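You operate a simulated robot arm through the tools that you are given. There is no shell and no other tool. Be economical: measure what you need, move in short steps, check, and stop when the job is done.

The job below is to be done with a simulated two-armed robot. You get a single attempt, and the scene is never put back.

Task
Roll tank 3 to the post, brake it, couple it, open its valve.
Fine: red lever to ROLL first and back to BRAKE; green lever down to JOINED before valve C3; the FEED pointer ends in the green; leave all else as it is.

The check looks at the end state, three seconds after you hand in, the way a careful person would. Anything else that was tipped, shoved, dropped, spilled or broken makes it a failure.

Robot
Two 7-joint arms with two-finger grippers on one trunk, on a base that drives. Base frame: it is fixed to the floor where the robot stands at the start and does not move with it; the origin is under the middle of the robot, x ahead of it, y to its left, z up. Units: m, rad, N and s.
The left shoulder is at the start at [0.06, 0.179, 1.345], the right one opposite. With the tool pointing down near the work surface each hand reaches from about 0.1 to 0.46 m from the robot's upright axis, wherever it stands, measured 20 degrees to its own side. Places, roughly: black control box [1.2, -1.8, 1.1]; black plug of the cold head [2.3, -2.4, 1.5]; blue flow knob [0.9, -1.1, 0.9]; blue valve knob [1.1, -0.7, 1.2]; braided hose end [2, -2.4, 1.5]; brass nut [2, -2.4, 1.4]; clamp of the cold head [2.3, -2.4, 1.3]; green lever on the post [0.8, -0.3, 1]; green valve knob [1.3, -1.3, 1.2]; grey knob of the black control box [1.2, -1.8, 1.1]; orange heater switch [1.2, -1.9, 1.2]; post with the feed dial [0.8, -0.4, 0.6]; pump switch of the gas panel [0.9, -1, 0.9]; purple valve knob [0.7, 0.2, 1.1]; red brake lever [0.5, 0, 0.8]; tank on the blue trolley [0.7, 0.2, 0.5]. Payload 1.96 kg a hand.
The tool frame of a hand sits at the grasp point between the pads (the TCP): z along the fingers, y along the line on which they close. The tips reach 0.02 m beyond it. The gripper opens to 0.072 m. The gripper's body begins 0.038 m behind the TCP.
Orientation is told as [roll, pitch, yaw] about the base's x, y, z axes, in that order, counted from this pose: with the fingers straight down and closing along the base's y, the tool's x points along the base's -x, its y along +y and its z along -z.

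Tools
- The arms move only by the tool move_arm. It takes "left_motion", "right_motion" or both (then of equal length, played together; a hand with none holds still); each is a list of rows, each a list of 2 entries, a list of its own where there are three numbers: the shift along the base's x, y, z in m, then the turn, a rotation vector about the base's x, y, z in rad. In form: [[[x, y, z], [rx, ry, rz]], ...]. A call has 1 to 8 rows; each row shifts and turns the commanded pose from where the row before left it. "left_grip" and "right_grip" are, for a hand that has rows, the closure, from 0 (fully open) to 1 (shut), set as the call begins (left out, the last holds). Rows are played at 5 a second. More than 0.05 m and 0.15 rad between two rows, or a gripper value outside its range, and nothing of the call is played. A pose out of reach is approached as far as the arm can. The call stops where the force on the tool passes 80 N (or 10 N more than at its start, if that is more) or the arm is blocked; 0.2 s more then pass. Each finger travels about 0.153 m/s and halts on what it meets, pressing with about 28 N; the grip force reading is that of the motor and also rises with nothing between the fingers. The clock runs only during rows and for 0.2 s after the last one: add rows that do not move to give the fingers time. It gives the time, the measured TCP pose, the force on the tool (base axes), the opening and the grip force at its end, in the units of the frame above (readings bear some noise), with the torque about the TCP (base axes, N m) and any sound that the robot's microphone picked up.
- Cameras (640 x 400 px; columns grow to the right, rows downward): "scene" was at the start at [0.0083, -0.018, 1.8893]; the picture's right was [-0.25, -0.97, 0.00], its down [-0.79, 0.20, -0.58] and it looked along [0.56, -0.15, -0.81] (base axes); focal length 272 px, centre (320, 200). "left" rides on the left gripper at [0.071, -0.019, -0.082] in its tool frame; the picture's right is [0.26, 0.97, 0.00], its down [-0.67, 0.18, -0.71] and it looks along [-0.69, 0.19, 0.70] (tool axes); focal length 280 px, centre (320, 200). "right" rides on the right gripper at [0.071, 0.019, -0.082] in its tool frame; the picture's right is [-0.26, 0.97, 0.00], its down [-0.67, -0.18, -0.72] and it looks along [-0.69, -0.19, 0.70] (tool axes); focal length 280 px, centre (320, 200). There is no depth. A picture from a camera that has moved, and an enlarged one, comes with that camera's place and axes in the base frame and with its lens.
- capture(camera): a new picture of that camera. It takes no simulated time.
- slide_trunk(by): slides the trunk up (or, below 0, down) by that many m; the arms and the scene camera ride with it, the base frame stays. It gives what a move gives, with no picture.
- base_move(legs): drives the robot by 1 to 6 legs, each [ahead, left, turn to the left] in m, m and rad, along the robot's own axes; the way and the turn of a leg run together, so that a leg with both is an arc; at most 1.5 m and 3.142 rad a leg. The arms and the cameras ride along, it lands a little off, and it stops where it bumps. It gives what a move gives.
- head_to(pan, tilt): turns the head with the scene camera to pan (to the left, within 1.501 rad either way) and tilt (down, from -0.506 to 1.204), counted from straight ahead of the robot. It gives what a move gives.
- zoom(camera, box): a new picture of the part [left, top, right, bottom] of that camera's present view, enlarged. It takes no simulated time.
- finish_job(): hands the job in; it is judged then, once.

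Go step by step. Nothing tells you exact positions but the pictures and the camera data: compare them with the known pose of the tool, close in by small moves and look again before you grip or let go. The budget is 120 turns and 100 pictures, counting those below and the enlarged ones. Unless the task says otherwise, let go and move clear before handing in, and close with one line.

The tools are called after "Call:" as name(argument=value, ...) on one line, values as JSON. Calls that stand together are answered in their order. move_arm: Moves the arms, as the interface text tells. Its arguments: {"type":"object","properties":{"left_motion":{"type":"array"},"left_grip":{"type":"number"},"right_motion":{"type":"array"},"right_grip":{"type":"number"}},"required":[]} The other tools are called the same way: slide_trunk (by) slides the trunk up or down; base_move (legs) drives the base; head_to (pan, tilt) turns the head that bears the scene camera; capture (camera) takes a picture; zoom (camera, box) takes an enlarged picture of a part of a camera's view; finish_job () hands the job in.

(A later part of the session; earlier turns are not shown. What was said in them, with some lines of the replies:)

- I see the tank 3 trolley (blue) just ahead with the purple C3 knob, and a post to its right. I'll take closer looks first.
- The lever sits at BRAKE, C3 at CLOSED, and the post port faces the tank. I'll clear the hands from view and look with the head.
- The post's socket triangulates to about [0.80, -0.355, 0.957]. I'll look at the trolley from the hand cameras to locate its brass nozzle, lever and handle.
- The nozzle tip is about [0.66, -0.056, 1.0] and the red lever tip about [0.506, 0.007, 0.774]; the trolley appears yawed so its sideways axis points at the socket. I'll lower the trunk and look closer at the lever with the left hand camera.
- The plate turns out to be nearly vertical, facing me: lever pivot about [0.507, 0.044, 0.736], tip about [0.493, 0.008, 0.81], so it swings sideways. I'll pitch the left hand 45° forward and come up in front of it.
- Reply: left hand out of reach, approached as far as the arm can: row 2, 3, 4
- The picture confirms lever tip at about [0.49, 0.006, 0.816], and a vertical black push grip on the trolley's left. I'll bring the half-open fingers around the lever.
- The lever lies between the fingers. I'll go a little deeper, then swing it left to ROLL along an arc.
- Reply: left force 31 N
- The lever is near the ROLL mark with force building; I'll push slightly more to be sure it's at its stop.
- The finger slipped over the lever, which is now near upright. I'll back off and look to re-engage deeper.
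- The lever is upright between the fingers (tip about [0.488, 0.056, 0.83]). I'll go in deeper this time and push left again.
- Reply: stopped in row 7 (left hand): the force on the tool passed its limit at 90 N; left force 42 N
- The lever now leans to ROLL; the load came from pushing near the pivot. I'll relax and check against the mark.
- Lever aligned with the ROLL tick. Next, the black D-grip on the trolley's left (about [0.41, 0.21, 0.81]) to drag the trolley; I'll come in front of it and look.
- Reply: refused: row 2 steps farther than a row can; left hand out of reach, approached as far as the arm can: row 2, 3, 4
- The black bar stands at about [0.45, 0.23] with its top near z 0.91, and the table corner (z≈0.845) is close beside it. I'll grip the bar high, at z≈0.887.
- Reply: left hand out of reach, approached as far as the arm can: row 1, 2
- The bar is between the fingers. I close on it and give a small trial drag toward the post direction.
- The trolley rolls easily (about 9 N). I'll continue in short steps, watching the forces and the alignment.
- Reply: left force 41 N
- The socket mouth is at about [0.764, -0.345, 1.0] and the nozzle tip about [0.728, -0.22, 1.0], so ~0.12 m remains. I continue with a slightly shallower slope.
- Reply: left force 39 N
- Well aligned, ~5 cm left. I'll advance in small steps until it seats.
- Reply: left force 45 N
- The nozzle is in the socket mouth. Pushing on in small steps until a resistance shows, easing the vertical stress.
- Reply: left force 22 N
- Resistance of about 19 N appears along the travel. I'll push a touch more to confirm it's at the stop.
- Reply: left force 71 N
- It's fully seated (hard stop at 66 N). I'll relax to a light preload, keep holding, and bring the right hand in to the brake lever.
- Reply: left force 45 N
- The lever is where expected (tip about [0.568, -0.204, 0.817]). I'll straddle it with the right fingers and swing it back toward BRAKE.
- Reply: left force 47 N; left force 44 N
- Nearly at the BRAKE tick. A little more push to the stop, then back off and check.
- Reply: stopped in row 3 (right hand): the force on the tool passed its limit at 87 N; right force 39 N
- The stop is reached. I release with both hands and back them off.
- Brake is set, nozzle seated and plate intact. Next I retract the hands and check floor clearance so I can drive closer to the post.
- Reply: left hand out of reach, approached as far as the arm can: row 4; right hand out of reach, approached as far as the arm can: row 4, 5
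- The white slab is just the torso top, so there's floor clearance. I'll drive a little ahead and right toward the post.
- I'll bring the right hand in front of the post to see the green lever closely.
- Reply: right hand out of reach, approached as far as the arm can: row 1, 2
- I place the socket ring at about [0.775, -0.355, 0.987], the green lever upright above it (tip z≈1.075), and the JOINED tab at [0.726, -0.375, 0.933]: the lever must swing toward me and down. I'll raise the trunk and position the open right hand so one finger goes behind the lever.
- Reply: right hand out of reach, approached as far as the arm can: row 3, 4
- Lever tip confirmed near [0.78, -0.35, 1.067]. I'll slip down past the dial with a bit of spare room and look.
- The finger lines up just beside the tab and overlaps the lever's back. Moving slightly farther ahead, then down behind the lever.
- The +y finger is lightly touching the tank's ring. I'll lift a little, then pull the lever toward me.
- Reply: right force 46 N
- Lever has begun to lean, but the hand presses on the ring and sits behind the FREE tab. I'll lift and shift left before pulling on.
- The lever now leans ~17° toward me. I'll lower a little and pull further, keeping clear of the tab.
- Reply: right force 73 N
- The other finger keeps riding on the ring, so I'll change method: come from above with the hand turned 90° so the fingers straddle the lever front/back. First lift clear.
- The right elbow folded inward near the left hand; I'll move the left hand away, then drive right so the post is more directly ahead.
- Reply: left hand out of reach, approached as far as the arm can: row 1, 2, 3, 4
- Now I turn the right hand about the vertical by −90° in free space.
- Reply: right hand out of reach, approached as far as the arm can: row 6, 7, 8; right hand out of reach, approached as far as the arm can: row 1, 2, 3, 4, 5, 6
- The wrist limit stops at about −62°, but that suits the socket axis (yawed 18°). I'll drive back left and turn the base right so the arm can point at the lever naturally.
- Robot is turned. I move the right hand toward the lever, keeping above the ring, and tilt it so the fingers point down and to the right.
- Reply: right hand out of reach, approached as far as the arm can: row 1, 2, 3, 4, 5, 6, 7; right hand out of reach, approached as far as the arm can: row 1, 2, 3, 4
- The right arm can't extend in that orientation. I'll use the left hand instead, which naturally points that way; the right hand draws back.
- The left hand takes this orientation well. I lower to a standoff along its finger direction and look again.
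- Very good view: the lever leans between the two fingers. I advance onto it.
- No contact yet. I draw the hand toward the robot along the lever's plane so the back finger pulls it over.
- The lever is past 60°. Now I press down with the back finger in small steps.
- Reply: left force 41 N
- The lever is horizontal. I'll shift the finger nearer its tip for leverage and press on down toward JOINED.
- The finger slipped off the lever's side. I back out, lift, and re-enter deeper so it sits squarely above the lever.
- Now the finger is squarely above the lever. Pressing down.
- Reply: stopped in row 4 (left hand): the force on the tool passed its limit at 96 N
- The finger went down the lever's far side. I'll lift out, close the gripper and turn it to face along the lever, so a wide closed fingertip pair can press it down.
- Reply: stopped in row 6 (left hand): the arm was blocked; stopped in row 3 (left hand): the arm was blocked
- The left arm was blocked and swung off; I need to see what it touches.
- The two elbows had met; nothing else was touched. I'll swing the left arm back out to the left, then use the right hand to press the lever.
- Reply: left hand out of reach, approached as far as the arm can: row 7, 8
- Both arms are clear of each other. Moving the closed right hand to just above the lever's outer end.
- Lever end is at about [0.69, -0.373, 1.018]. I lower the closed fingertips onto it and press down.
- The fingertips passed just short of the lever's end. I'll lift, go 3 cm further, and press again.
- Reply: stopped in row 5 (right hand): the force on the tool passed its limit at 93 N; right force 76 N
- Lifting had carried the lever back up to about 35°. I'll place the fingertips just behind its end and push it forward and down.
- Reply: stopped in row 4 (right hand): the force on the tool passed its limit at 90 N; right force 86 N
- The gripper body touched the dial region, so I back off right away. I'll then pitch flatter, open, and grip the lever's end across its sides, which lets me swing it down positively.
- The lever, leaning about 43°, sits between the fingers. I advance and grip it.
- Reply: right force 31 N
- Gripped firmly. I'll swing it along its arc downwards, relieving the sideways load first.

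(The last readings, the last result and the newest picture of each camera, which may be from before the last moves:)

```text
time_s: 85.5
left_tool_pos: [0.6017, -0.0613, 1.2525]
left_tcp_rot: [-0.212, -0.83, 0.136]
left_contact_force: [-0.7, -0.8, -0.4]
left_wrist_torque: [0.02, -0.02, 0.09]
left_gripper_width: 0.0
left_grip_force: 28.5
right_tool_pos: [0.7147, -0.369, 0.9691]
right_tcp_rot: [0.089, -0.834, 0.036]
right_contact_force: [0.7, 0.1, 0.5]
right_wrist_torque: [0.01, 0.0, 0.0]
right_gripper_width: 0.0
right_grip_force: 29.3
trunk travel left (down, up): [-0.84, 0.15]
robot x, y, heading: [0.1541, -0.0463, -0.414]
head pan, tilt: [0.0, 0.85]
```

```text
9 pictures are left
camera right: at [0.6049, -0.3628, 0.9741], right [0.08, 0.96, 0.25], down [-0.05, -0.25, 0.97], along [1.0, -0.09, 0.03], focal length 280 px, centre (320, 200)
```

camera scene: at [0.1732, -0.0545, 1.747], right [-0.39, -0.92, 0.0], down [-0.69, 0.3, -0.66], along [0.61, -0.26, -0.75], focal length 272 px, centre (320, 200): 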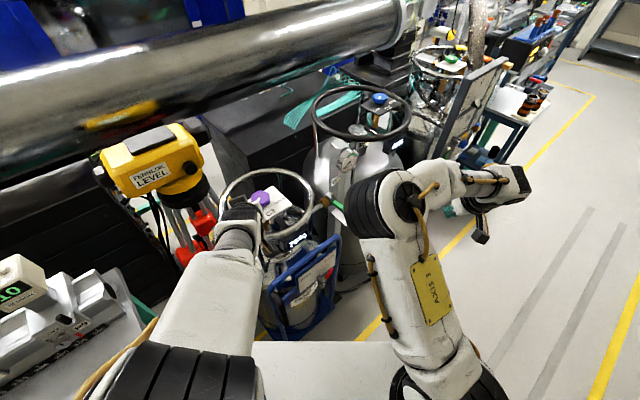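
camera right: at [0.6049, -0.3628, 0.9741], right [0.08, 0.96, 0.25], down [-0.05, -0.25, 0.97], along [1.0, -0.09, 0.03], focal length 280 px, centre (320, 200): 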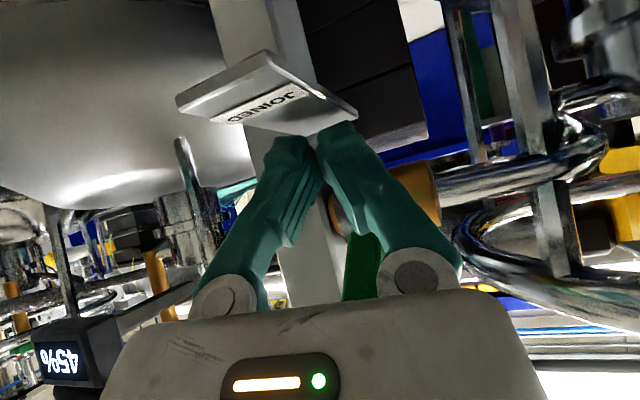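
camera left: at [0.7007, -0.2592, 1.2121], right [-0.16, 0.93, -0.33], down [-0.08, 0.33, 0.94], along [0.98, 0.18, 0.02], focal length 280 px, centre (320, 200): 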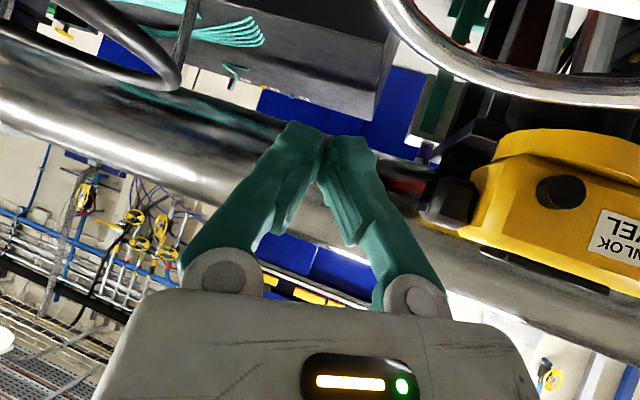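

The grip slipped off, leaving the lever raised. I'll retract the right hand and repeat the left-hand hook that worked before, then press with the right hand at the corrected reach.

Call:
move_arm(right_motion=[[[-0.04, 0, 0], [0, 0, 0]], [[-0.04, 0, 0.01], [0, 0, 0]], [[-0.03, -0.03, 0.02], [0, 0, 0]], [[-0.03, -0.035, 0.02], [0, 0, 0]], [[-0.03, -0.035, 0.02], [0, 0, 0]], [[-0.03, -0.035, 0.02], [0, 0, 0]], [[-0.02, -0.035, 0.02], [0, 0, 0]]], left_motion=[[[0, 0, 0], [0, 0, 0]], [[0, 0, 0], [0, 0, 0]], [[0, 0, 0], [0.07, 0, -0.13]], [[0, 0, 0], [0.07, 0, -0.13]], [[0, 0, 0], [0.07, 0, -0.13]], [[0, 0, 0], [0, 0, -0.145]], [[0, 0, 0], [0, 0, 0]]], left_grip=0.1)

Call:
capture(camera="scene")

```text
refused: row 4 steps farther than a row can; nothing moved
```

```text
8 pictures are left
camera scene: at [0.1701, -0.0567, 1.747], right [-0.4, -0.92, 0.0], down [-0.69, 0.3, -0.66], along [0.6, -0.26, -0.75], focal length 272 px, centre (320, 200)
```

scene: 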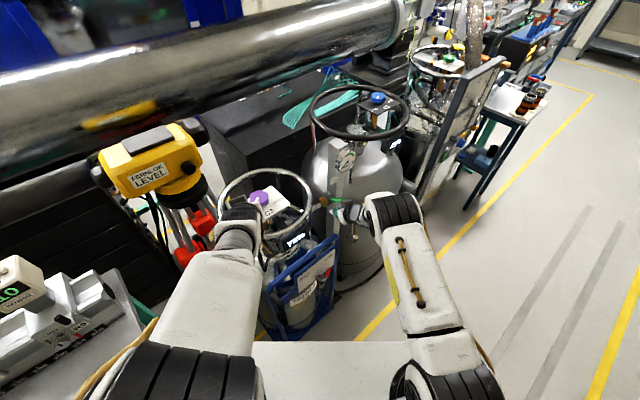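

Call:
move_arm(right_motion=[[[-0.04, 0, 0], [0, 0, 0]], [[-0.04, 0, 0.01], [0, 0, 0]], [[-0.03, -0.03, 0.02], [0, 0, 0]], [[-0.03, -0.03, 0.02], [0, 0, 0]], [[-0.03, -0.03, 0.02], [0, 0, 0]], [[-0.03, -0.03, 0.02], [0, 0, 0]], [[-0.03, -0.03, 0.02], [0, 0, 0]]], left_motion=[[[0, 0, 0], [0, 0, 0]], [[0, 0, 0], [0, 0, 0]], [[0, 0, 0], [0.06, 0, -0.13]], [[0, 0, 0], [0.06, 0, -0.13]], [[0, 0, 0], [0.06, 0, -0.13]], [[0, 0, 0], [0, 0, -0.14]], [[0, 0, 0], [0, 0, 0]]], left_grip=0.1)

```text
time_s: 87.1
left_tool_pos: [0.6008, -0.0595, 1.2524]
left_tcp_rot: [0.021, -0.804, -0.516]
left_contact_force: [0.2, -0.3, 0.7]
left_wrist_torque: [-0.01, -0.03, 0.0]
left_gripper_width: 0.0649
left_grip_force: 0.1
left hand out of reach, approached as far as the arm can: row 3
right_tool_pos: [0.484, -0.5172, 1.0832]
right_tcp_rot: [0.089, -0.838, 0.04]
right_contact_force: [-0.8, -0.2, -0.2]
right_wrist_torque: [-0.02, 0.0, -0.03]
right_gripper_width: 0.0
right_grip_force: 29.3
trunk travel left (down, up): [-0.84, 0.15]
robot x, y, heading: [0.1561, -0.0445, -0.41]
head pan, tilt: [0.0, 0.85]
```

Call:
move_arm(left_motion=[[[0.016, -0.041, -0.001], [0.014, 0.014, -0.121]], [[0.016, -0.041, -0.001], [0.014, 0.014, -0.121]], [[0.016, -0.041, -0.001], [0.014, 0.014, -0.121]], [[0.016, -0.041, -0.002], [0.014, 0.014, -0.121]], [[0.016, -0.041, -0.002], [0.014, 0.014, -0.121]], [[0, 0, 0], [0, 0, 0]]])

```text
time_s: 88.5
left_tool_pos: [0.6813, -0.2653, 1.245]
left_tcp_rot: [0.016, -0.708, -1.119]
left_contact_force: [-0.5, 0.8, -0.6]
left_wrist_torque: [0.0, 0.0, 0.02]
left_gripper_width: 0.0649
left_grip_force: 0.1
right_tool_pos: [0.4853, -0.5167, 1.0826]
right_tcp_rot: [0.086, -0.836, 0.039]
right_contact_force: [-0.7, -0.2, 0.0]
right_wrist_torque: [0.01, -0.02, -0.01]
right_gripper_width: 0.0
right_grip_force: 30.0
trunk travel left (down, up): [-0.84, 0.15]
robot x, y, heading: [0.158, -0.0483, -0.407]
head pan, tilt: [0.0, 0.85]
```

Left hand is back at the known pose. I repeat the descent to the standoff and look.

Call:
move_arm(left_motion=[[[0.019, -0.005, -0.044], [0, 0, 0]], [[0.02, -0.007, -0.044], [0, 0, 0]], [[0.005, -0.013, -0.016], [0, 0, 0]], [[0.006, -0.012, -0.016], [0, 0, 0]], [[0, 0, 0], [0, 0, 0]]])

Call:
capture(camera="left")

```text
time_s: 89.7
left_tool_pos: [0.7317, -0.3027, 1.1254]
left_tcp_rot: [0.019, -0.704, -1.114]
left_contact_force: [-0.7, 0.2, -0.1]
left_wrist_torque: [0.02, -0.01, 0.05]
left_gripper_width: 0.0648
left_grip_force: 0.1
right_tool_pos: [0.4853, -0.518, 1.0812]
right_tcp_rot: [0.088, -0.836, 0.039]
right_contact_force: [0.5, -0.5, 0.1]
right_wrist_torque: [0.02, 0.01, -0.03]
right_gripper_width: 0.0
right_grip_force: 29.5
trunk travel left (down, up): [-0.84, 0.15]
robot x, y, heading: [0.1588, -0.0518, -0.415]
head pan, tilt: [0.0, 0.85]
```

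```text
7 pictures are left
camera left: at [0.6652, -0.2156, 1.1417], right [0.77, 0.61, -0.16], down [0.17, 0.03, 0.98], along [0.61, -0.79, -0.08], focal length 280 px, centre (320, 200)
```

left: 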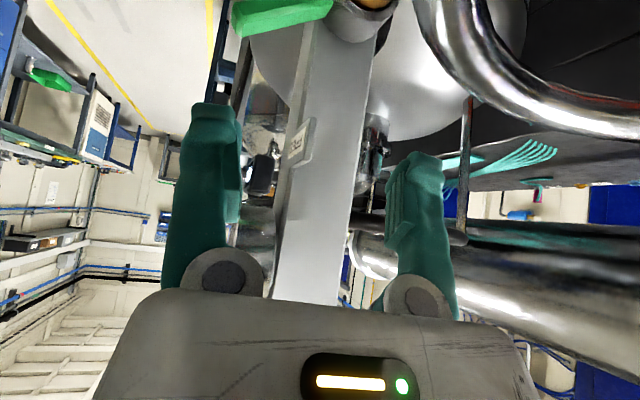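

The lever is actually already about 60° over. I clear the left hand and press from above with the closed right hand at the corrected position.

Call:
move_arm(left_motion=[[[-0.012, 0.025, 0.035], [0, 0, 0]], [[-0.012, 0.025, 0.035], [0, 0, 0]], [[-0.015, 0.03, 0.035], [0, 0, 0]], [[-0.015, 0.03, 0.02], [0, 0, 0]], [[-0.015, 0.04, 0], [0, 0, 0]], [[-0.015, 0.04, 0], [0, 0, 0]]])

Call:
move_arm(right_motion=[[[0.035, 0.0285, 0.006], [0, 0, 0]], [[0.035, 0.0285, 0.006], [0, 0, 0]], [[0.035, 0.0285, 0.006], [0, 0, 0]], [[0.035, 0.0285, 0.006], [0, 0, 0]], [[0.035, 0.0285, 0.006], [0, 0, 0]], [[0, 0, 0], [0, 0, 0]]])

```text
time_s: 91.1
left_tool_pos: [0.6486, -0.1094, 1.2487]
left_tcp_rot: [0.016, -0.709, -1.117]
left_contact_force: [0.8, 0.3, -0.4]
left_wrist_torque: [-0.01, 0.0, -0.01]
left_gripper_width: 0.065
left_grip_force: 0.1
right_tool_pos: [0.484, -0.5172, 1.0815]
right_tcp_rot: [0.087, -0.837, 0.041]
right_contact_force: [0.3, 0.5, 0.4]
right_wrist_torque: [0.01, 0.01, 0.0]
right_gripper_width: 0.0
right_grip_force: 29.9
trunk travel left (down, up): [-0.84, 0.15]
robot x, y, heading: [0.1541, -0.0484, -0.413]
head pan, tilt: [0.0, 0.85]
```

```text
time_s: 92.5
left_tool_pos: [0.6493, -0.1108, 1.2492]
left_tcp_rot: [0.017, -0.704, -1.117]
left_contact_force: [0.4, -0.4, 0.7]
left_wrist_torque: [0.0, 0.02, -0.01]
left_gripper_width: 0.0648
left_grip_force: 0.1
right_tool_pos: [0.6595, -0.3745, 1.1109]
right_tcp_rot: [0.087, -0.837, 0.04]
right_contact_force: [-0.2, -1.4, 0.5]
right_wrist_torque: [-0.01, -0.01, -0.03]
right_gripper_width: 0.0002
right_grip_force: 29.9
trunk travel left (down, up): [-0.84, 0.15]
robot x, y, heading: [0.1564, -0.05, -0.408]
head pan, tilt: [0.0, 0.85]
```

Call:
move_arm(right_motion=[[[0.027, 0.003, -0.023], [0, 0, 0]], [[0.026, 0.002, -0.024], [0, 0, 0]], [[0, 0, -0.016], [0, 0, 0]], [[-0.003, -0.001, -0.016], [0, 0, 0]], [[-0.002, 0, -0.016], [0, 0, 0]], [[0, 0, -0.016], [0, 0, 0]]])

Call:
capture(camera="right")

```text
time_s: 94.0
left_tool_pos: [0.6438, -0.1099, 1.251]
left_tcp_rot: [0.02, -0.709, -1.117]
left_contact_force: [1.2, -0.1, -1.1]
left_wrist_torque: [-0.03, 0.05, -0.03]
left_gripper_width: 0.0647
left_grip_force: 0.0
right_tool_pos: [0.7146, -0.3747, 1.0224]
right_tcp_rot: [0.074, -0.884, 0.048]
right_contact_force: [-29.5, -7.0, 75.6]
right_wrist_torque: [0.76, -1.74, 0.01]
right_gripper_width: 0.0001
right_grip_force: 29.2
trunk travel left (down, up): [-0.84, 0.15]
robot x, y, heading: [0.1546, -0.0492, -0.406]
head pan, tilt: [0.0, 0.85]
stopped in row 6 (right hand): the force on the tool passed its limit at 85 N (the readings are from after the stop); the commanded pose is now the measured one
```

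```text
6 pictures are left
camera right: at [0.6055, -0.368, 1.0212], right [0.06, 0.97, 0.25], down [-0.1, -0.24, 0.97], along [0.99, -0.09, 0.08], focal length 280 px, centre (320, 200)
```

right: 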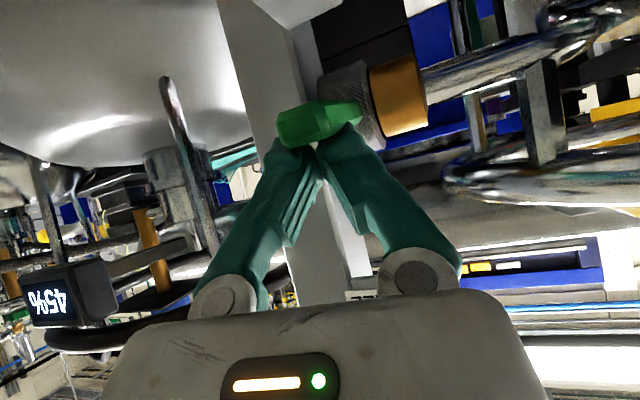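

The fingertips are squarely on top of the lever now, but too near the pivot. I shift 1.6 cm outward and press on.

Call:
move_arm(right_motion=[[[0, 0, 0.008], [0, 0, 0]], [[-0.015, -0.004, 0], [0, 0, 0]], [[0, 0, -0.012], [0, 0, 0]], [[0, 0, -0.012], [0, 0, 0]], [[0.001, 0, -0.012], [0, 0, 0]], [[0.003, 0.001, -0.012], [0, 0, 0]], [[0.004, 0.001, -0.01], [0, 0, 0]]])

```text
time_s: 95.0
left_tool_pos: [0.6444, -0.1098, 1.2508]
left_tcp_rot: [0.022, -0.708, -1.121]
left_contact_force: [0.5, -0.5, -0.2]
left_wrist_torque: [0.04, 0.01, 0.01]
left_gripper_width: 0.0648
left_grip_force: 0.1
right_tool_pos: [0.7132, -0.3817, 1.0234]
right_tcp_rot: [0.063, -0.931, 0.058]
right_contact_force: [0.5, 5.5, 32.4]
right_wrist_torque: [0.22, 0.63, 0.12]
right_gripper_width: 0.0
right_grip_force: 29.5
trunk travel left (down, up): [-0.84, 0.15]
robot x, y, heading: [0.1538, -0.053, -0.413]
head pan, tilt: [0.0, 0.85]
stopped in row 5 (right hand): the force on the tool passed its limit at 166 N (the readings are from after the stop); the commanded pose is now the measured one
```

Force spiked, so I want a side view before pressing further; the left camera can see the lever in profile.

Call:
zoom(camera="left", box=[200, 0, 380, 112])

```text
3.56 times, centred on (290, 56) of left
camera zoom: at [0.5769, -0.023, 1.2666], right [0.78, 0.61, -0.16], down [0.17, 0.03, 0.98], along [0.61, -0.79, -0.08], focal length 997 px, centre (427, 712)
```

zoom: 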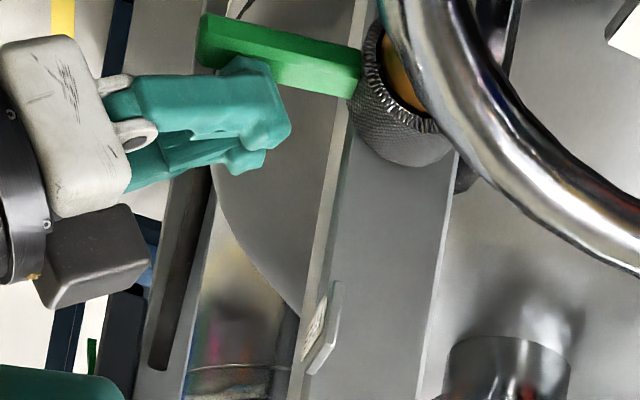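

The lever is at about 97°, with my fingers pressing at its middle. I'll lift, shift outward to its end for leverage, and press further down more slowly.

Call:
move_arm(right_motion=[[[0, 0, 0.015], [0, 0.06, 0]], [[-0.012, 0, 0], [0, 0.06, 0]], [[-0.011, 0, 0], [0, 0, 0]], [[0, 0, -0.01], [0, 0, 0]], [[0, 0, -0.01], [0, 0, 0]], [[0, 0, -0.01], [0, 0, 0]], [[0, 0, 0], [0, 0, 0]], [[0, 0, 0], [0, 0, 0]]])

Call:
move_arm(right_motion=[[[0.001, 0, -0.008], [0, 0, 0]], [[0.001, 0, -0.008], [0, 0, 0]], [[0.002, 0, -0.008], [0, 0, 0]], [[0, 0, 0], [0, 0, 0]], [[0, 0, 0], [0, 0, 0]]])

```text
time_s: 96.8
left_tool_pos: [0.6492, -0.1097, 1.2486]
left_tcp_rot: [0.018, -0.705, -1.118]
left_contact_force: [0.1, -1.2, 0.1]
left_wrist_torque: [0.02, 0.05, 0.0]
left_gripper_width: 0.0649
left_grip_force: 0.0
right_tool_pos: [0.6899, -0.3809, 0.999]
right_tcp_rot: [0.077, -0.79, 0.05]
right_contact_force: [0.1, 0.3, -0.4]
right_wrist_torque: [0.01, 0.02, -0.01]
right_gripper_width: 0.0001
right_grip_force: 29.2
trunk travel left (down, up): [-0.84, 0.15]
robot x, y, heading: [0.1554, -0.0496, -0.413]
head pan, tilt: [0.0, 0.85]
```

```text
time_s: 98.0
left_tool_pos: [0.6507, -0.1117, 1.2488]
left_tcp_rot: [0.017, -0.705, -1.116]
left_contact_force: [0.9, 0.5, -0.5]
left_wrist_torque: [0.02, -0.01, -0.01]
left_gripper_width: 0.065
left_grip_force: 0.0
right_tool_pos: [0.6936, -0.3836, 0.9762]
right_tcp_rot: [0.076, -0.788, 0.05]
right_contact_force: [-0.2, -0.2, 0.1]
right_wrist_torque: [0.03, 0.0, 0.0]
right_gripper_width: 0.0002
right_grip_force: 29.3
trunk travel left (down, up): [-0.84, 0.15]
robot x, y, heading: [0.1564, -0.0483, -0.412]
head pan, tilt: [0.0, 0.85]
```

Call:
zoom(camera="left", box=[200, 0, 380, 112])

```text
3.56 times, centred on (290, 56) of left
camera zoom: at [0.5826, -0.0247, 1.2654], right [0.78, 0.61, -0.16], down [0.17, 0.03, 0.98], along [0.61, -0.79, -0.08], focal length 997 px, centre (427, 712)
```

zoom: 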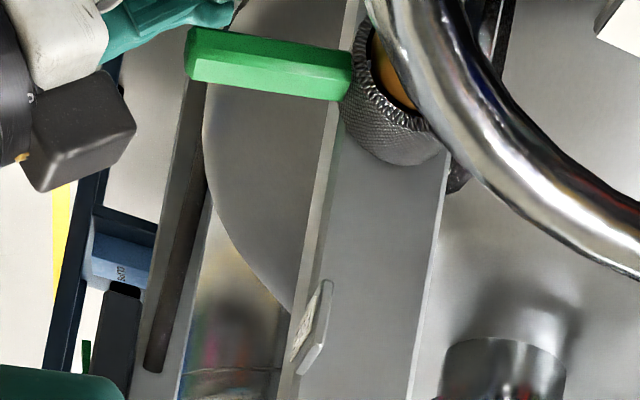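

The fingers slid past the lever's end again; the lever is about horizontal (tip x≈0.70). I'll back out in front, go up, make the fingers steeper, and come down at x≈0.717.

Call:
move_arm(right_motion=[[[-0.04, 0, 0], [0, 0, 0]], [[0, 0, 0.04], [0, 0, 0]], [[0, 0, 0.04], [0, 0.14, 0]], [[0, 0, 0.02], [0, 0.14, 0]], [[0, 0.005, 0], [0, 0.14, 0]], [[0.03, 0.004, 0], [0, 0, 0]], [[0.026, 0, 0], [0, 0, 0]], [[0, 0, 0], [0, 0, 0]]])

```text
time_s: 99.8
left_tool_pos: [0.6485, -0.1117, 1.248]
left_tcp_rot: [0.016, -0.706, -1.118]
left_contact_force: [-0.3, 0.5, 0.3]
left_wrist_torque: [0.0, -0.02, -0.02]
left_gripper_width: 0.0646
left_grip_force: 0.0
right_tool_pos: [0.7099, -0.3748, 1.0765]
right_tcp_rot: [0.098, -0.37, 0.037]
right_contact_force: [-0.9, -0.2, 0.8]
right_wrist_torque: [-0.02, -0.03, 0.01]
right_gripper_width: 0.0
right_grip_force: 29.4
trunk travel left (down, up): [-0.84, 0.15]
robot x, y, heading: [0.156, -0.0493, -0.412]
head pan, tilt: [0.0, 0.85]
```

Call:
move_arm(right_motion=[[[0, 0, -0.015], [0, 0, 0]], [[0, 0, -0.015], [0, 0, 0]], [[0, 0, -0.01], [0, 0, 0]], [[0, 0, -0.01], [0, 0, 0]], [[0.001, 0, -0.01], [0, 0, 0]], [[0.002, 0, -0.01], [0, 0, 0]], [[0.003, 0, -0.01], [0, 0, 0]], [[0, 0, 0], [0, 0, 0]]])

```text
time_s: 101.3
left_tool_pos: [0.6436, -0.1109, 1.2506]
left_tcp_rot: [0.02, -0.709, -1.122]
left_contact_force: [0.5, 0.8, -0.4]
left_wrist_torque: [-0.02, 0.01, -0.01]
left_gripper_width: 0.0647
left_grip_force: 0.1
right_tool_pos: [0.7167, -0.3774, 1.0246]
right_tcp_rot: [0.082, -0.404, 0.042]
right_contact_force: [2.2, 0.3, 32.7]
right_wrist_torque: [0.09, 0.83, 0.06]
right_gripper_width: 0.0002
right_grip_force: 29.6
trunk travel left (down, up): [-0.84, 0.15]
robot x, y, heading: [0.1559, -0.0467, -0.414]
head pan, tilt: [0.0, 0.85]
stopped in row 7 (right hand): the force on the tool passed its limit at 87 N (the readings are from after the stop); the commanded pose is now the measured one
```

Contact seems to be at the hand rather than the fingertip; one more side view is needed.

Call:
zoom(camera="left", box=[180, 0, 380, 125])

```text
3.20 times, centred on (280, 62) of left
camera zoom: at [0.577, -0.0232, 1.2676], right [0.78, 0.61, -0.16], down [0.17, 0.03, 0.98], along [0.61, -0.79, -0.08], focal length 897 px, centre (448, 640)
```

zoom: 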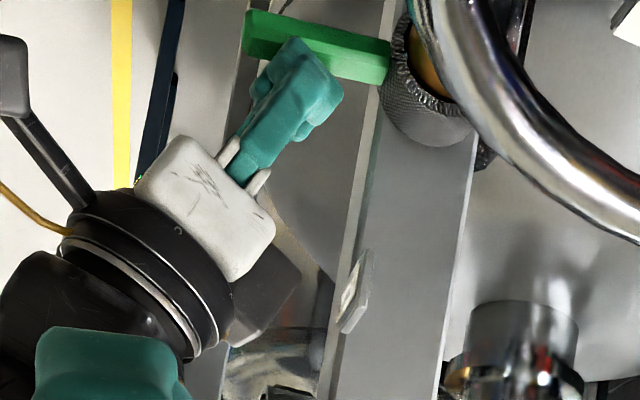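

Profile shows the fingers correctly on top, lever at ~98° and stiff. I'll move to nearly its end for more leverage and press steadily.

Call:
move_arm(right_motion=[[[0, 0, 0.012], [0, 0, 0]], [[-0.009, -0.002, 0], [0, 0.03, 0]], [[-0.008, -0.002, 0], [0, 0, 0]], [[0, 0, -0.012], [0, 0, 0]], [[0, 0, -0.008], [0, 0, 0]], [[0, 0, -0.006], [0, 0, 0]], [[0, 0, -0.006], [0, 0, 0]], [[0, 0, 0], [0, 0, 0]]])

```text
time_s: 102.8
left_tool_pos: [0.6442, -0.1097, 1.2487]
left_tcp_rot: [0.02, -0.71, -1.122]
left_contact_force: [1.3, -0.7, 0.2]
left_wrist_torque: [0.01, 0.11, -0.07]
left_gripper_width: 0.0649
left_grip_force: 0.1
right_tool_pos: [0.714, -0.3865, 1.0254]
right_tcp_rot: [0.067, -0.411, 0.049]
right_contact_force: [-40.1, 5.9, 134.0]
right_wrist_torque: [1.38, -0.5, 0.28]
right_gripper_width: 0.0
right_grip_force: 29.3
trunk travel left (down, up): [-0.84, 0.15]
robot x, y, heading: [0.1538, -0.0465, -0.414]
head pan, tilt: [0.0, 0.85]
stopped in row 7 (right hand): the force on the tool passed its limit at 222 N (the readings are from after the stop); the commanded pose is now the measured one
```

The lever is against a hard stop at about 90° past FREE even under 200 N, so I take that as JOINED. I release it, retract the right hand, and bring the left hand upright above the purple C3 knob (about [0.774, -0.109, 1.10]).

Call:
move_arm(right_motion=[[[0, 0, 0.02], [0, 0, 0]], [[0, 0, 0.03], [0, 0, 0]], [[-0.04, 0, 0.02], [0, 0, 0]], [[-0.04, -0.02, 0], [0, 0, 0]], [[-0.03, -0.03, 0], [0, 0, 0]], [[-0.03, -0.03, 0], [0, 0, 0]], [[-0.03, -0.03, 0], [0, 0, 0]], [[-0.03, -0.03, 0], [0, 0, 0]]])

Call:
move_arm(left_motion=[[[0.02, 0, 0], [0.126, 0.061, 0]], [[0.02, 0, 0], [0.126, 0.061, 0]], [[0.02, 0, 0], [0.126, 0.061, 0]], [[0.025, 0, -0.01], [0.126, 0.061, 0]], [[0.025, 0, -0.01], [0.126, 0.061, 0]], [[0.02, 0, -0.01], [0, 0, 0]], [[0, 0, 0], [0, 0, 0]]], left_grip=0)

```text
time_s: 104.6
left_tool_pos: [0.6482, -0.1142, 1.2485]
left_tcp_rot: [0.018, -0.704, -1.12]
left_contact_force: [0.1, 0.4, 0.0]
left_wrist_torque: [0.03, 0.01, 0.01]
left_gripper_width: 0.0645
left_grip_force: 0.1
right_tool_pos: [0.5098, -0.5267, 1.0849]
right_tcp_rot: [0.073, -0.392, 0.046]
right_contact_force: [0.4, -0.7, -0.4]
right_wrist_torque: [0.03, 0.02, 0.0]
right_gripper_width: 0.0
right_grip_force: 29.7
trunk travel left (down, up): [-0.84, 0.15]
robot x, y, heading: [0.1548, -0.0488, -0.412]
head pan, tilt: [0.0, 0.85]
```

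```text
time_s: 106.2
left_tool_pos: [0.7278, -0.1141, 1.2419]
left_tcp_rot: [0.022, -0.243, -1.119]
left_contact_force: [1.1, -0.5, -0.1]
left_wrist_torque: [-0.02, -0.02, -0.01]
left_gripper_width: 0.0721
left_grip_force: 0.0
left hand out of reach, approached as far as the arm can: row 4, 5, 6
right_tool_pos: [0.5087, -0.5257, 1.0855]
right_tcp_rot: [0.075, -0.392, 0.045]
right_contact_force: [-0.2, 0.2, 0.0]
right_wrist_torque: [-0.02, 0.01, 0.01]
right_gripper_width: 0.0001
right_grip_force: 30.2
trunk travel left (down, up): [-0.84, 0.15]
robot x, y, heading: [0.1571, -0.0508, -0.41]
head pan, tilt: [0.0, 0.85]
```

The straight-down pose is at its reach; raising the trunk gives the arm more room over the knob.

Call:
slide_trunk(by=0.15)

Call:
move_arm(left_motion=[[[0, 0, -0.04], [0.06, 0.03, 0]], [[0, 0, -0.04], [0.06, 0.03, 0]], [[0.015, 0, -0.04], [0.06, 0.03, 0]], [[0.015, 0, -0.03], [0.04, 0.02, 0]], [[0.014, 0.003, -0.03], [0, 0, 0]], [[0, 0, 0], [0, 0, 0]]])

```text
time_s: 108.0
left_tool_pos: [0.7285, -0.1142, 1.3912]
left_tcp_rot: [0.02, -0.243, -1.118]
left_contact_force: [0.2, -0.3, -0.4]
left_wrist_torque: [-0.01, -0.02, 0.03]
left_gripper_width: 0.072
left_grip_force: 0.1
right_tool_pos: [0.5091, -0.5245, 1.2354]
right_tcp_rot: [0.073, -0.391, 0.045]
right_contact_force: [0.6, -0.5, 0.6]
right_wrist_torque: [-0.02, 0.0, 0.01]
right_gripper_width: 0.0002
right_grip_force: 29.9
trunk travel left (down, up): [-0.99, 0.0]
robot x, y, heading: [0.1551, -0.048, -0.412]
head pan, tilt: [0.0, 0.85]
```

```text
time_s: 109.3
left_tool_pos: [0.7731, -0.1083, 1.2092]
left_tcp_rot: [0.018, 0.003, -1.119]
left_contact_force: [-0.6, 0.6, 0.7]
left_wrist_torque: [-0.01, -0.03, 0.01]
left_gripper_width: 0.072
left_grip_force: 0.1
right_tool_pos: [0.5096, -0.5249, 1.2361]
right_tcp_rot: [0.072, -0.39, 0.044]
right_contact_force: [0.1, -0.4, 0.8]
right_wrist_torque: [-0.01, 0.0, 0.0]
right_gripper_width: 0.0
right_grip_force: 30.2
trunk travel left (down, up): [-0.99, 0.0]
robot x, y, heading: [0.1557, -0.0471, -0.413]
head pan, tilt: [0.0, 0.85]
```

Hand is straight down above the knob. One picture to align.

Call:
capture(camera="left")

```text
2 pictures are left
camera left: at [0.7213, -0.0544, 1.2918], right [0.75, 0.66, 0.02], down [0.45, -0.53, 0.72], along [0.48, -0.53, -0.7], focal length 280 px, centre (320, 200)
```

left: 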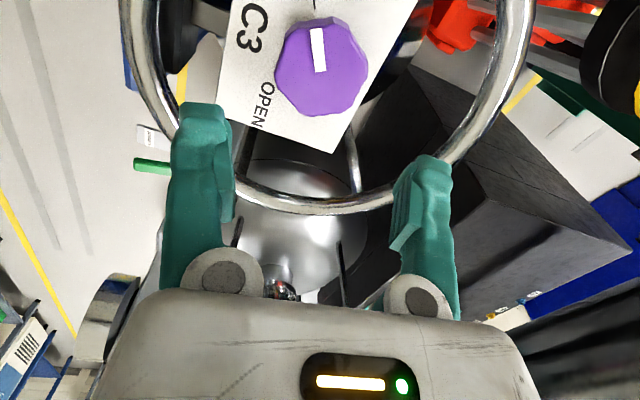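

The knob centre is at [0.770, -0.105], nearly under the TCP, mark at CLOSED; OPEN lies counter-clockwise via the C3 side (~128°). I descend and grip.

Call:
move_arm(left_motion=[[[-0.003, 0.003, -0.03], [0, 0, 0]], [[0, 0, -0.03], [0, 0, 0]], [[0, 0, -0.02], [0, 0, 0]], [[0, 0, -0.01], [0, 0, 0]], [[0, 0, -0.008], [0, 0, 0]], [[0, 0, 0], [0, 0, 0]]])

Call:
move_arm(left_motion=[[[0, 0, 0], [0, 0, 0]], [[0, 0, 0], [0, 0, 0]], [[0, 0, 0], [0, 0, 0]]], left_grip=1)

```text
time_s: 110.8
left_tool_pos: [0.7698, -0.1071, 1.1125]
left_tcp_rot: [0.016, 0.003, -1.117]
left_contact_force: [0.1, 0.9, -0.3]
left_wrist_torque: [0.01, 0.01, 0.02]
left_gripper_width: 0.0721
left_grip_force: 0.0
right_tool_pos: [0.5087, -0.5259, 1.2359]
right_tcp_rot: [0.074, -0.392, 0.045]
right_contact_force: [0.9, -0.8, 0.4]
right_wrist_torque: [0.0, 0.04, 0.01]
right_gripper_width: 0.0001
right_grip_force: 30.1
trunk travel left (down, up): [-0.99, 0.0]
robot x, y, heading: [0.1575, -0.0488, -0.418]
head pan, tilt: [0.0, 0.85]
```

```text
time_s: 111.5
left_tool_pos: [0.7742, -0.1039, 1.1124]
left_tcp_rot: [0.02, -0.001, -1.117]
left_contact_force: [19.0, 7.3, 19.6]
left_wrist_torque: [0.27, -0.28, 0.41]
left_gripper_width: 0.0603
left_grip_force: 39.9
right_tool_pos: [0.5116, -0.524, 1.2359]
right_tcp_rot: [0.071, -0.389, 0.046]
right_contact_force: [-0.3, -0.2, 0.5]
right_wrist_torque: [0.02, 0.0, 0.01]
right_gripper_width: 0.0
right_grip_force: 29.4
trunk travel left (down, up): [-0.99, 0.0]
robot x, y, heading: [0.1548, -0.046, -0.41]
head pan, tilt: [0.0, 0.85]
```

Gripped (0.060 m). Turning counter-clockwise in small steps.

Call:
move_arm(left_motion=[[[0.004, 0.003, 0], [0, 0, 0]], [[0, 0, 0], [0, 0, 0.12]], [[0, 0, 0], [0, 0, 0.12]], [[0, 0, 0], [0, 0, 0.12]], [[0, 0, 0], [0, 0, 0]]])

```text
time_s: 112.8
left_tool_pos: [0.7716, -0.1052, 1.1126]
left_tcp_rot: [0.016, 0.004, -0.758]
left_contact_force: [4.8, -3.4, 13.1]
left_wrist_torque: [-0.59, -0.37, 0.0]
left_gripper_width: 0.0604
left_grip_force: 40.1
right_tool_pos: [0.5085, -0.526, 1.2351]
right_tcp_rot: [0.074, -0.393, 0.045]
right_contact_force: [-0.5, 0.2, -0.8]
right_wrist_torque: [-0.01, 0.02, 0.01]
right_gripper_width: 0.0002
right_grip_force: 30.0
trunk travel left (down, up): [-0.99, 0.0]
robot x, y, heading: [0.1525, -0.0527, -0.412]
head pan, tilt: [0.0, 0.85]
```

It turns freely with the hand. Continuing.

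Call:
move_arm(left_motion=[[[0, 0, 0], [0, 0, 0.12]], [[0, 0, 0], [0, 0, 0.12]], [[0, 0, 0], [0, 0, 0.12]], [[0, 0, 0], [0, 0, 0.12]], [[0, 0, 0], [0, 0, 0.12]], [[0, 0, 0], [0, 0, 0.12]], [[0, 0, 0], [0, 0, 0.12]], [[0, 0, 0], [0, 0, 0]]])

```text
time_s: 114.5
left_tool_pos: [0.7713, -0.1093, 1.1125]
left_tcp_rot: [0.02, 0.007, 0.081]
left_contact_force: [-15.6, -21.0, -13.7]
left_wrist_torque: [-0.44, 0.68, -0.06]
left_gripper_width: 0.0601
left_grip_force: 39.8
right_tool_pos: [0.5075, -0.5307, 1.234]
right_tcp_rot: [0.078, -0.394, 0.044]
right_contact_force: [-0.3, -0.3, -0.5]
right_wrist_torque: [-0.01, 0.03, -0.01]
right_gripper_width: 0.0002
right_grip_force: 29.5
trunk travel left (down, up): [-0.99, 0.0]
robot x, y, heading: [0.1543, -0.0511, -0.41]
head pan, tilt: [0.0, 0.85]
```

Call:
move_arm(left_motion=[[[-0.002, -0.004, -0.001], [0, 0, 0.12]], [[0, 0, 0], [0, 0, 0.12]], [[0, 0, 0], [0, 0, 0.12]], [[0, 0, 0], [0, 0, 0.12]], [[0, 0, 0], [0, 0, 0]]])

```text
time_s: 115.8
left_tool_pos: [0.7716, -0.1102, 1.1128]
left_tcp_rot: [0.017, -0.002, 0.565]
left_contact_force: [-3.5, -12.7, -1.4]
left_wrist_torque: [0.17, 0.34, -0.04]
left_gripper_width: 0.0602
left_grip_force: 40.2
right_tool_pos: [0.5097, -0.529, 1.2352]
right_tcp_rot: [0.075, -0.392, 0.044]
right_contact_force: [1.1, -0.7, -0.3]
right_wrist_torque: [-0.01, 0.0, 0.0]
right_gripper_width: 0.0
right_grip_force: 29.6
trunk travel left (down, up): [-0.99, 0.0]
robot x, y, heading: [0.16, -0.0481, -0.412]
head pan, tilt: [0.0, 0.85]
```

Call:
move_arm(left_motion=[[[0, -0.002, 0], [0, 0, 0.12]], [[0, 0, 0], [0, 0, 0.12]], [[0, 0, 0], [0, 0, 0.12]], [[0, 0, 0], [0, 0, 0.12]], [[0, 0, 0], [0, 0, 0]]])

```text
time_s: 117.0
left_tool_pos: [0.7736, -0.1126, 1.1126]
left_tcp_rot: [0.014, 0.001, 1.043]
left_contact_force: [9.6, -7.9, 12.5]
left_wrist_torque: [-0.18, -0.5, -0.42]
left_gripper_width: 0.0596
left_grip_force: 40.3
right_tool_pos: [0.51, -0.5279, 1.2349]
right_tcp_rot: [0.074, -0.392, 0.046]
right_contact_force: [0.3, -0.1, -0.1]
right_wrist_torque: [0.01, -0.02, -0.02]
right_gripper_width: 0.0003
right_grip_force: 29.4
trunk travel left (down, up): [-0.99, 0.0]
robot x, y, heading: [0.1533, -0.0472, -0.408]
head pan, tilt: [0.0, 0.85]
```

The knob has turned about 124° with resistance starting, i.e. near its stop. I release, rise and clear the view.

Call:
move_arm(left_motion=[[[0, 0, 0], [0, 0, 0]], [[0, 0, 0], [0, 0, 0]], [[0, 0, 0.03], [0, 0, 0]], [[0, 0, 0.04], [0, 0, -0.1]], [[-0.02, 0.02, 0.03], [0, 0, -0.14]], [[-0.03, 0.03, 0.02], [0, 0, -0.14]], [[-0.03, 0.03, 0.0], [0, 0, -0.14]], [[-0.03, 0.03, 0.0], [0, 0, -0.14]]], left_grip=0)

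Call:
move_arm(left_motion=[[[-0.03, 0.03, 0], [0, 0, -0.12]], [[-0.03, 0.03, 0], [0, 0, -0.12]], [[-0.03, 0.03, 0], [0, 0, 0]], [[-0.03, 0.03, 0], [0, 0, 0]]])

```text
time_s: 118.8
left_tool_pos: [0.6595, -0.0008, 1.2325]
left_tcp_rot: [0.015, 0.003, 0.379]
left_contact_force: [-0.3, 0.9, 0.7]
left_wrist_torque: [0.0, -0.03, -0.01]
left_gripper_width: 0.0718
left_grip_force: 0.1
right_tool_pos: [0.5089, -0.5243, 1.2361]
right_tcp_rot: [0.072, -0.393, 0.045]
right_contact_force: [-0.5, -0.3, 0.6]
right_wrist_torque: [-0.01, -0.02, 0.01]
right_gripper_width: 0.0
right_grip_force: 29.3
trunk travel left (down, up): [-0.99, 0.0]
robot x, y, heading: [0.1542, -0.0485, -0.415]
head pan, tilt: [0.0, 0.85]
```

```text
time_s: 119.8
left_tool_pos: [0.5369, 0.1216, 1.2337]
left_tcp_rot: [0.015, 0.001, 0.143]
left_contact_force: [0.4, 0.4, 0.7]
left_wrist_torque: [0.0, -0.02, -0.01]
left_gripper_width: 0.0722
left_grip_force: 0.1
right_tool_pos: [0.5075, -0.5248, 1.2362]
right_tcp_rot: [0.072, -0.392, 0.045]
right_contact_force: [-0.3, 0.3, 1.0]
right_wrist_torque: [-0.01, 0.01, 0.03]
right_gripper_width: 0.0
right_grip_force: 29.8
trunk travel left (down, up): [-0.99, 0.0]
robot x, y, heading: [0.156, -0.0481, -0.42]
head pan, tilt: [0.0, 0.85]
```

Now one enlarged look at the knob, the lever and the FEED dial together.

Call:
zoom(camera="scene", box=[240, 165, 384, 255])

```text
4.44 times, centred on (312, 210) of scene
camera zoom: at [0.1678, -0.0546, 1.897], right [-0.4, -0.92, 0.0], down [-0.69, 0.3, -0.66], along [0.6, -0.27, -0.75], focal length 1210 px, centre (356, 156)
```

zoom: 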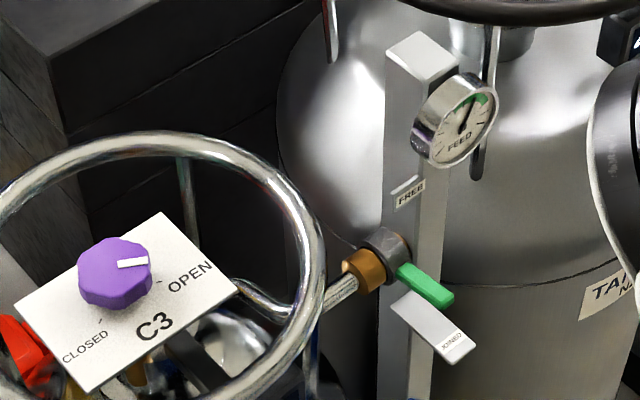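

FEED has come up into the green, the lever lies along the JOINED tab, and C3 points to OPEN. I use the last picture to verify the dial closely.

Call:
zoom(camera="scene", box=[320, 176, 368, 206])

```text
13.33 times, centred on (344, 191) of scene
camera zoom: at [0.1678, -0.0546, 1.897], right [-0.4, -0.92, 0.0], down [-0.69, 0.3, -0.66], along [0.6, -0.27, -0.75], focal length 3629 px, centre (0, 320)
```

zoom: 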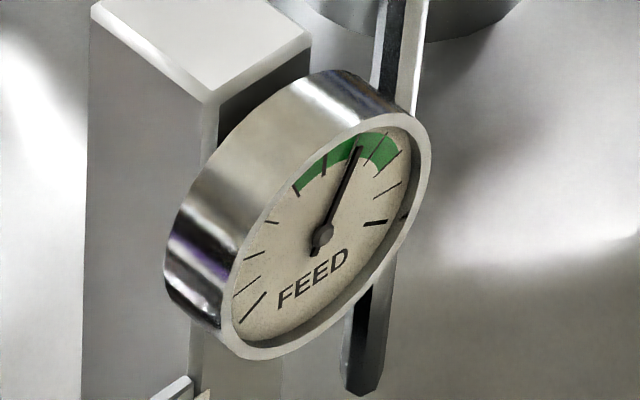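

The FEED pointer is in the middle of the green arc, the lever is at JOINED, the brake is on and both hands are clear. I'm handing in now.

Call:
finish_job()

```text
The job is handed in.
```

Tank 3 is docked at the post with the brake on, the green lever is at JOINED, C3 is open and the FEED pointer is mid-green. On the way my gripper bumped the feed dial's housing and leaned on tank 3's ring; I saw no damage or shift.
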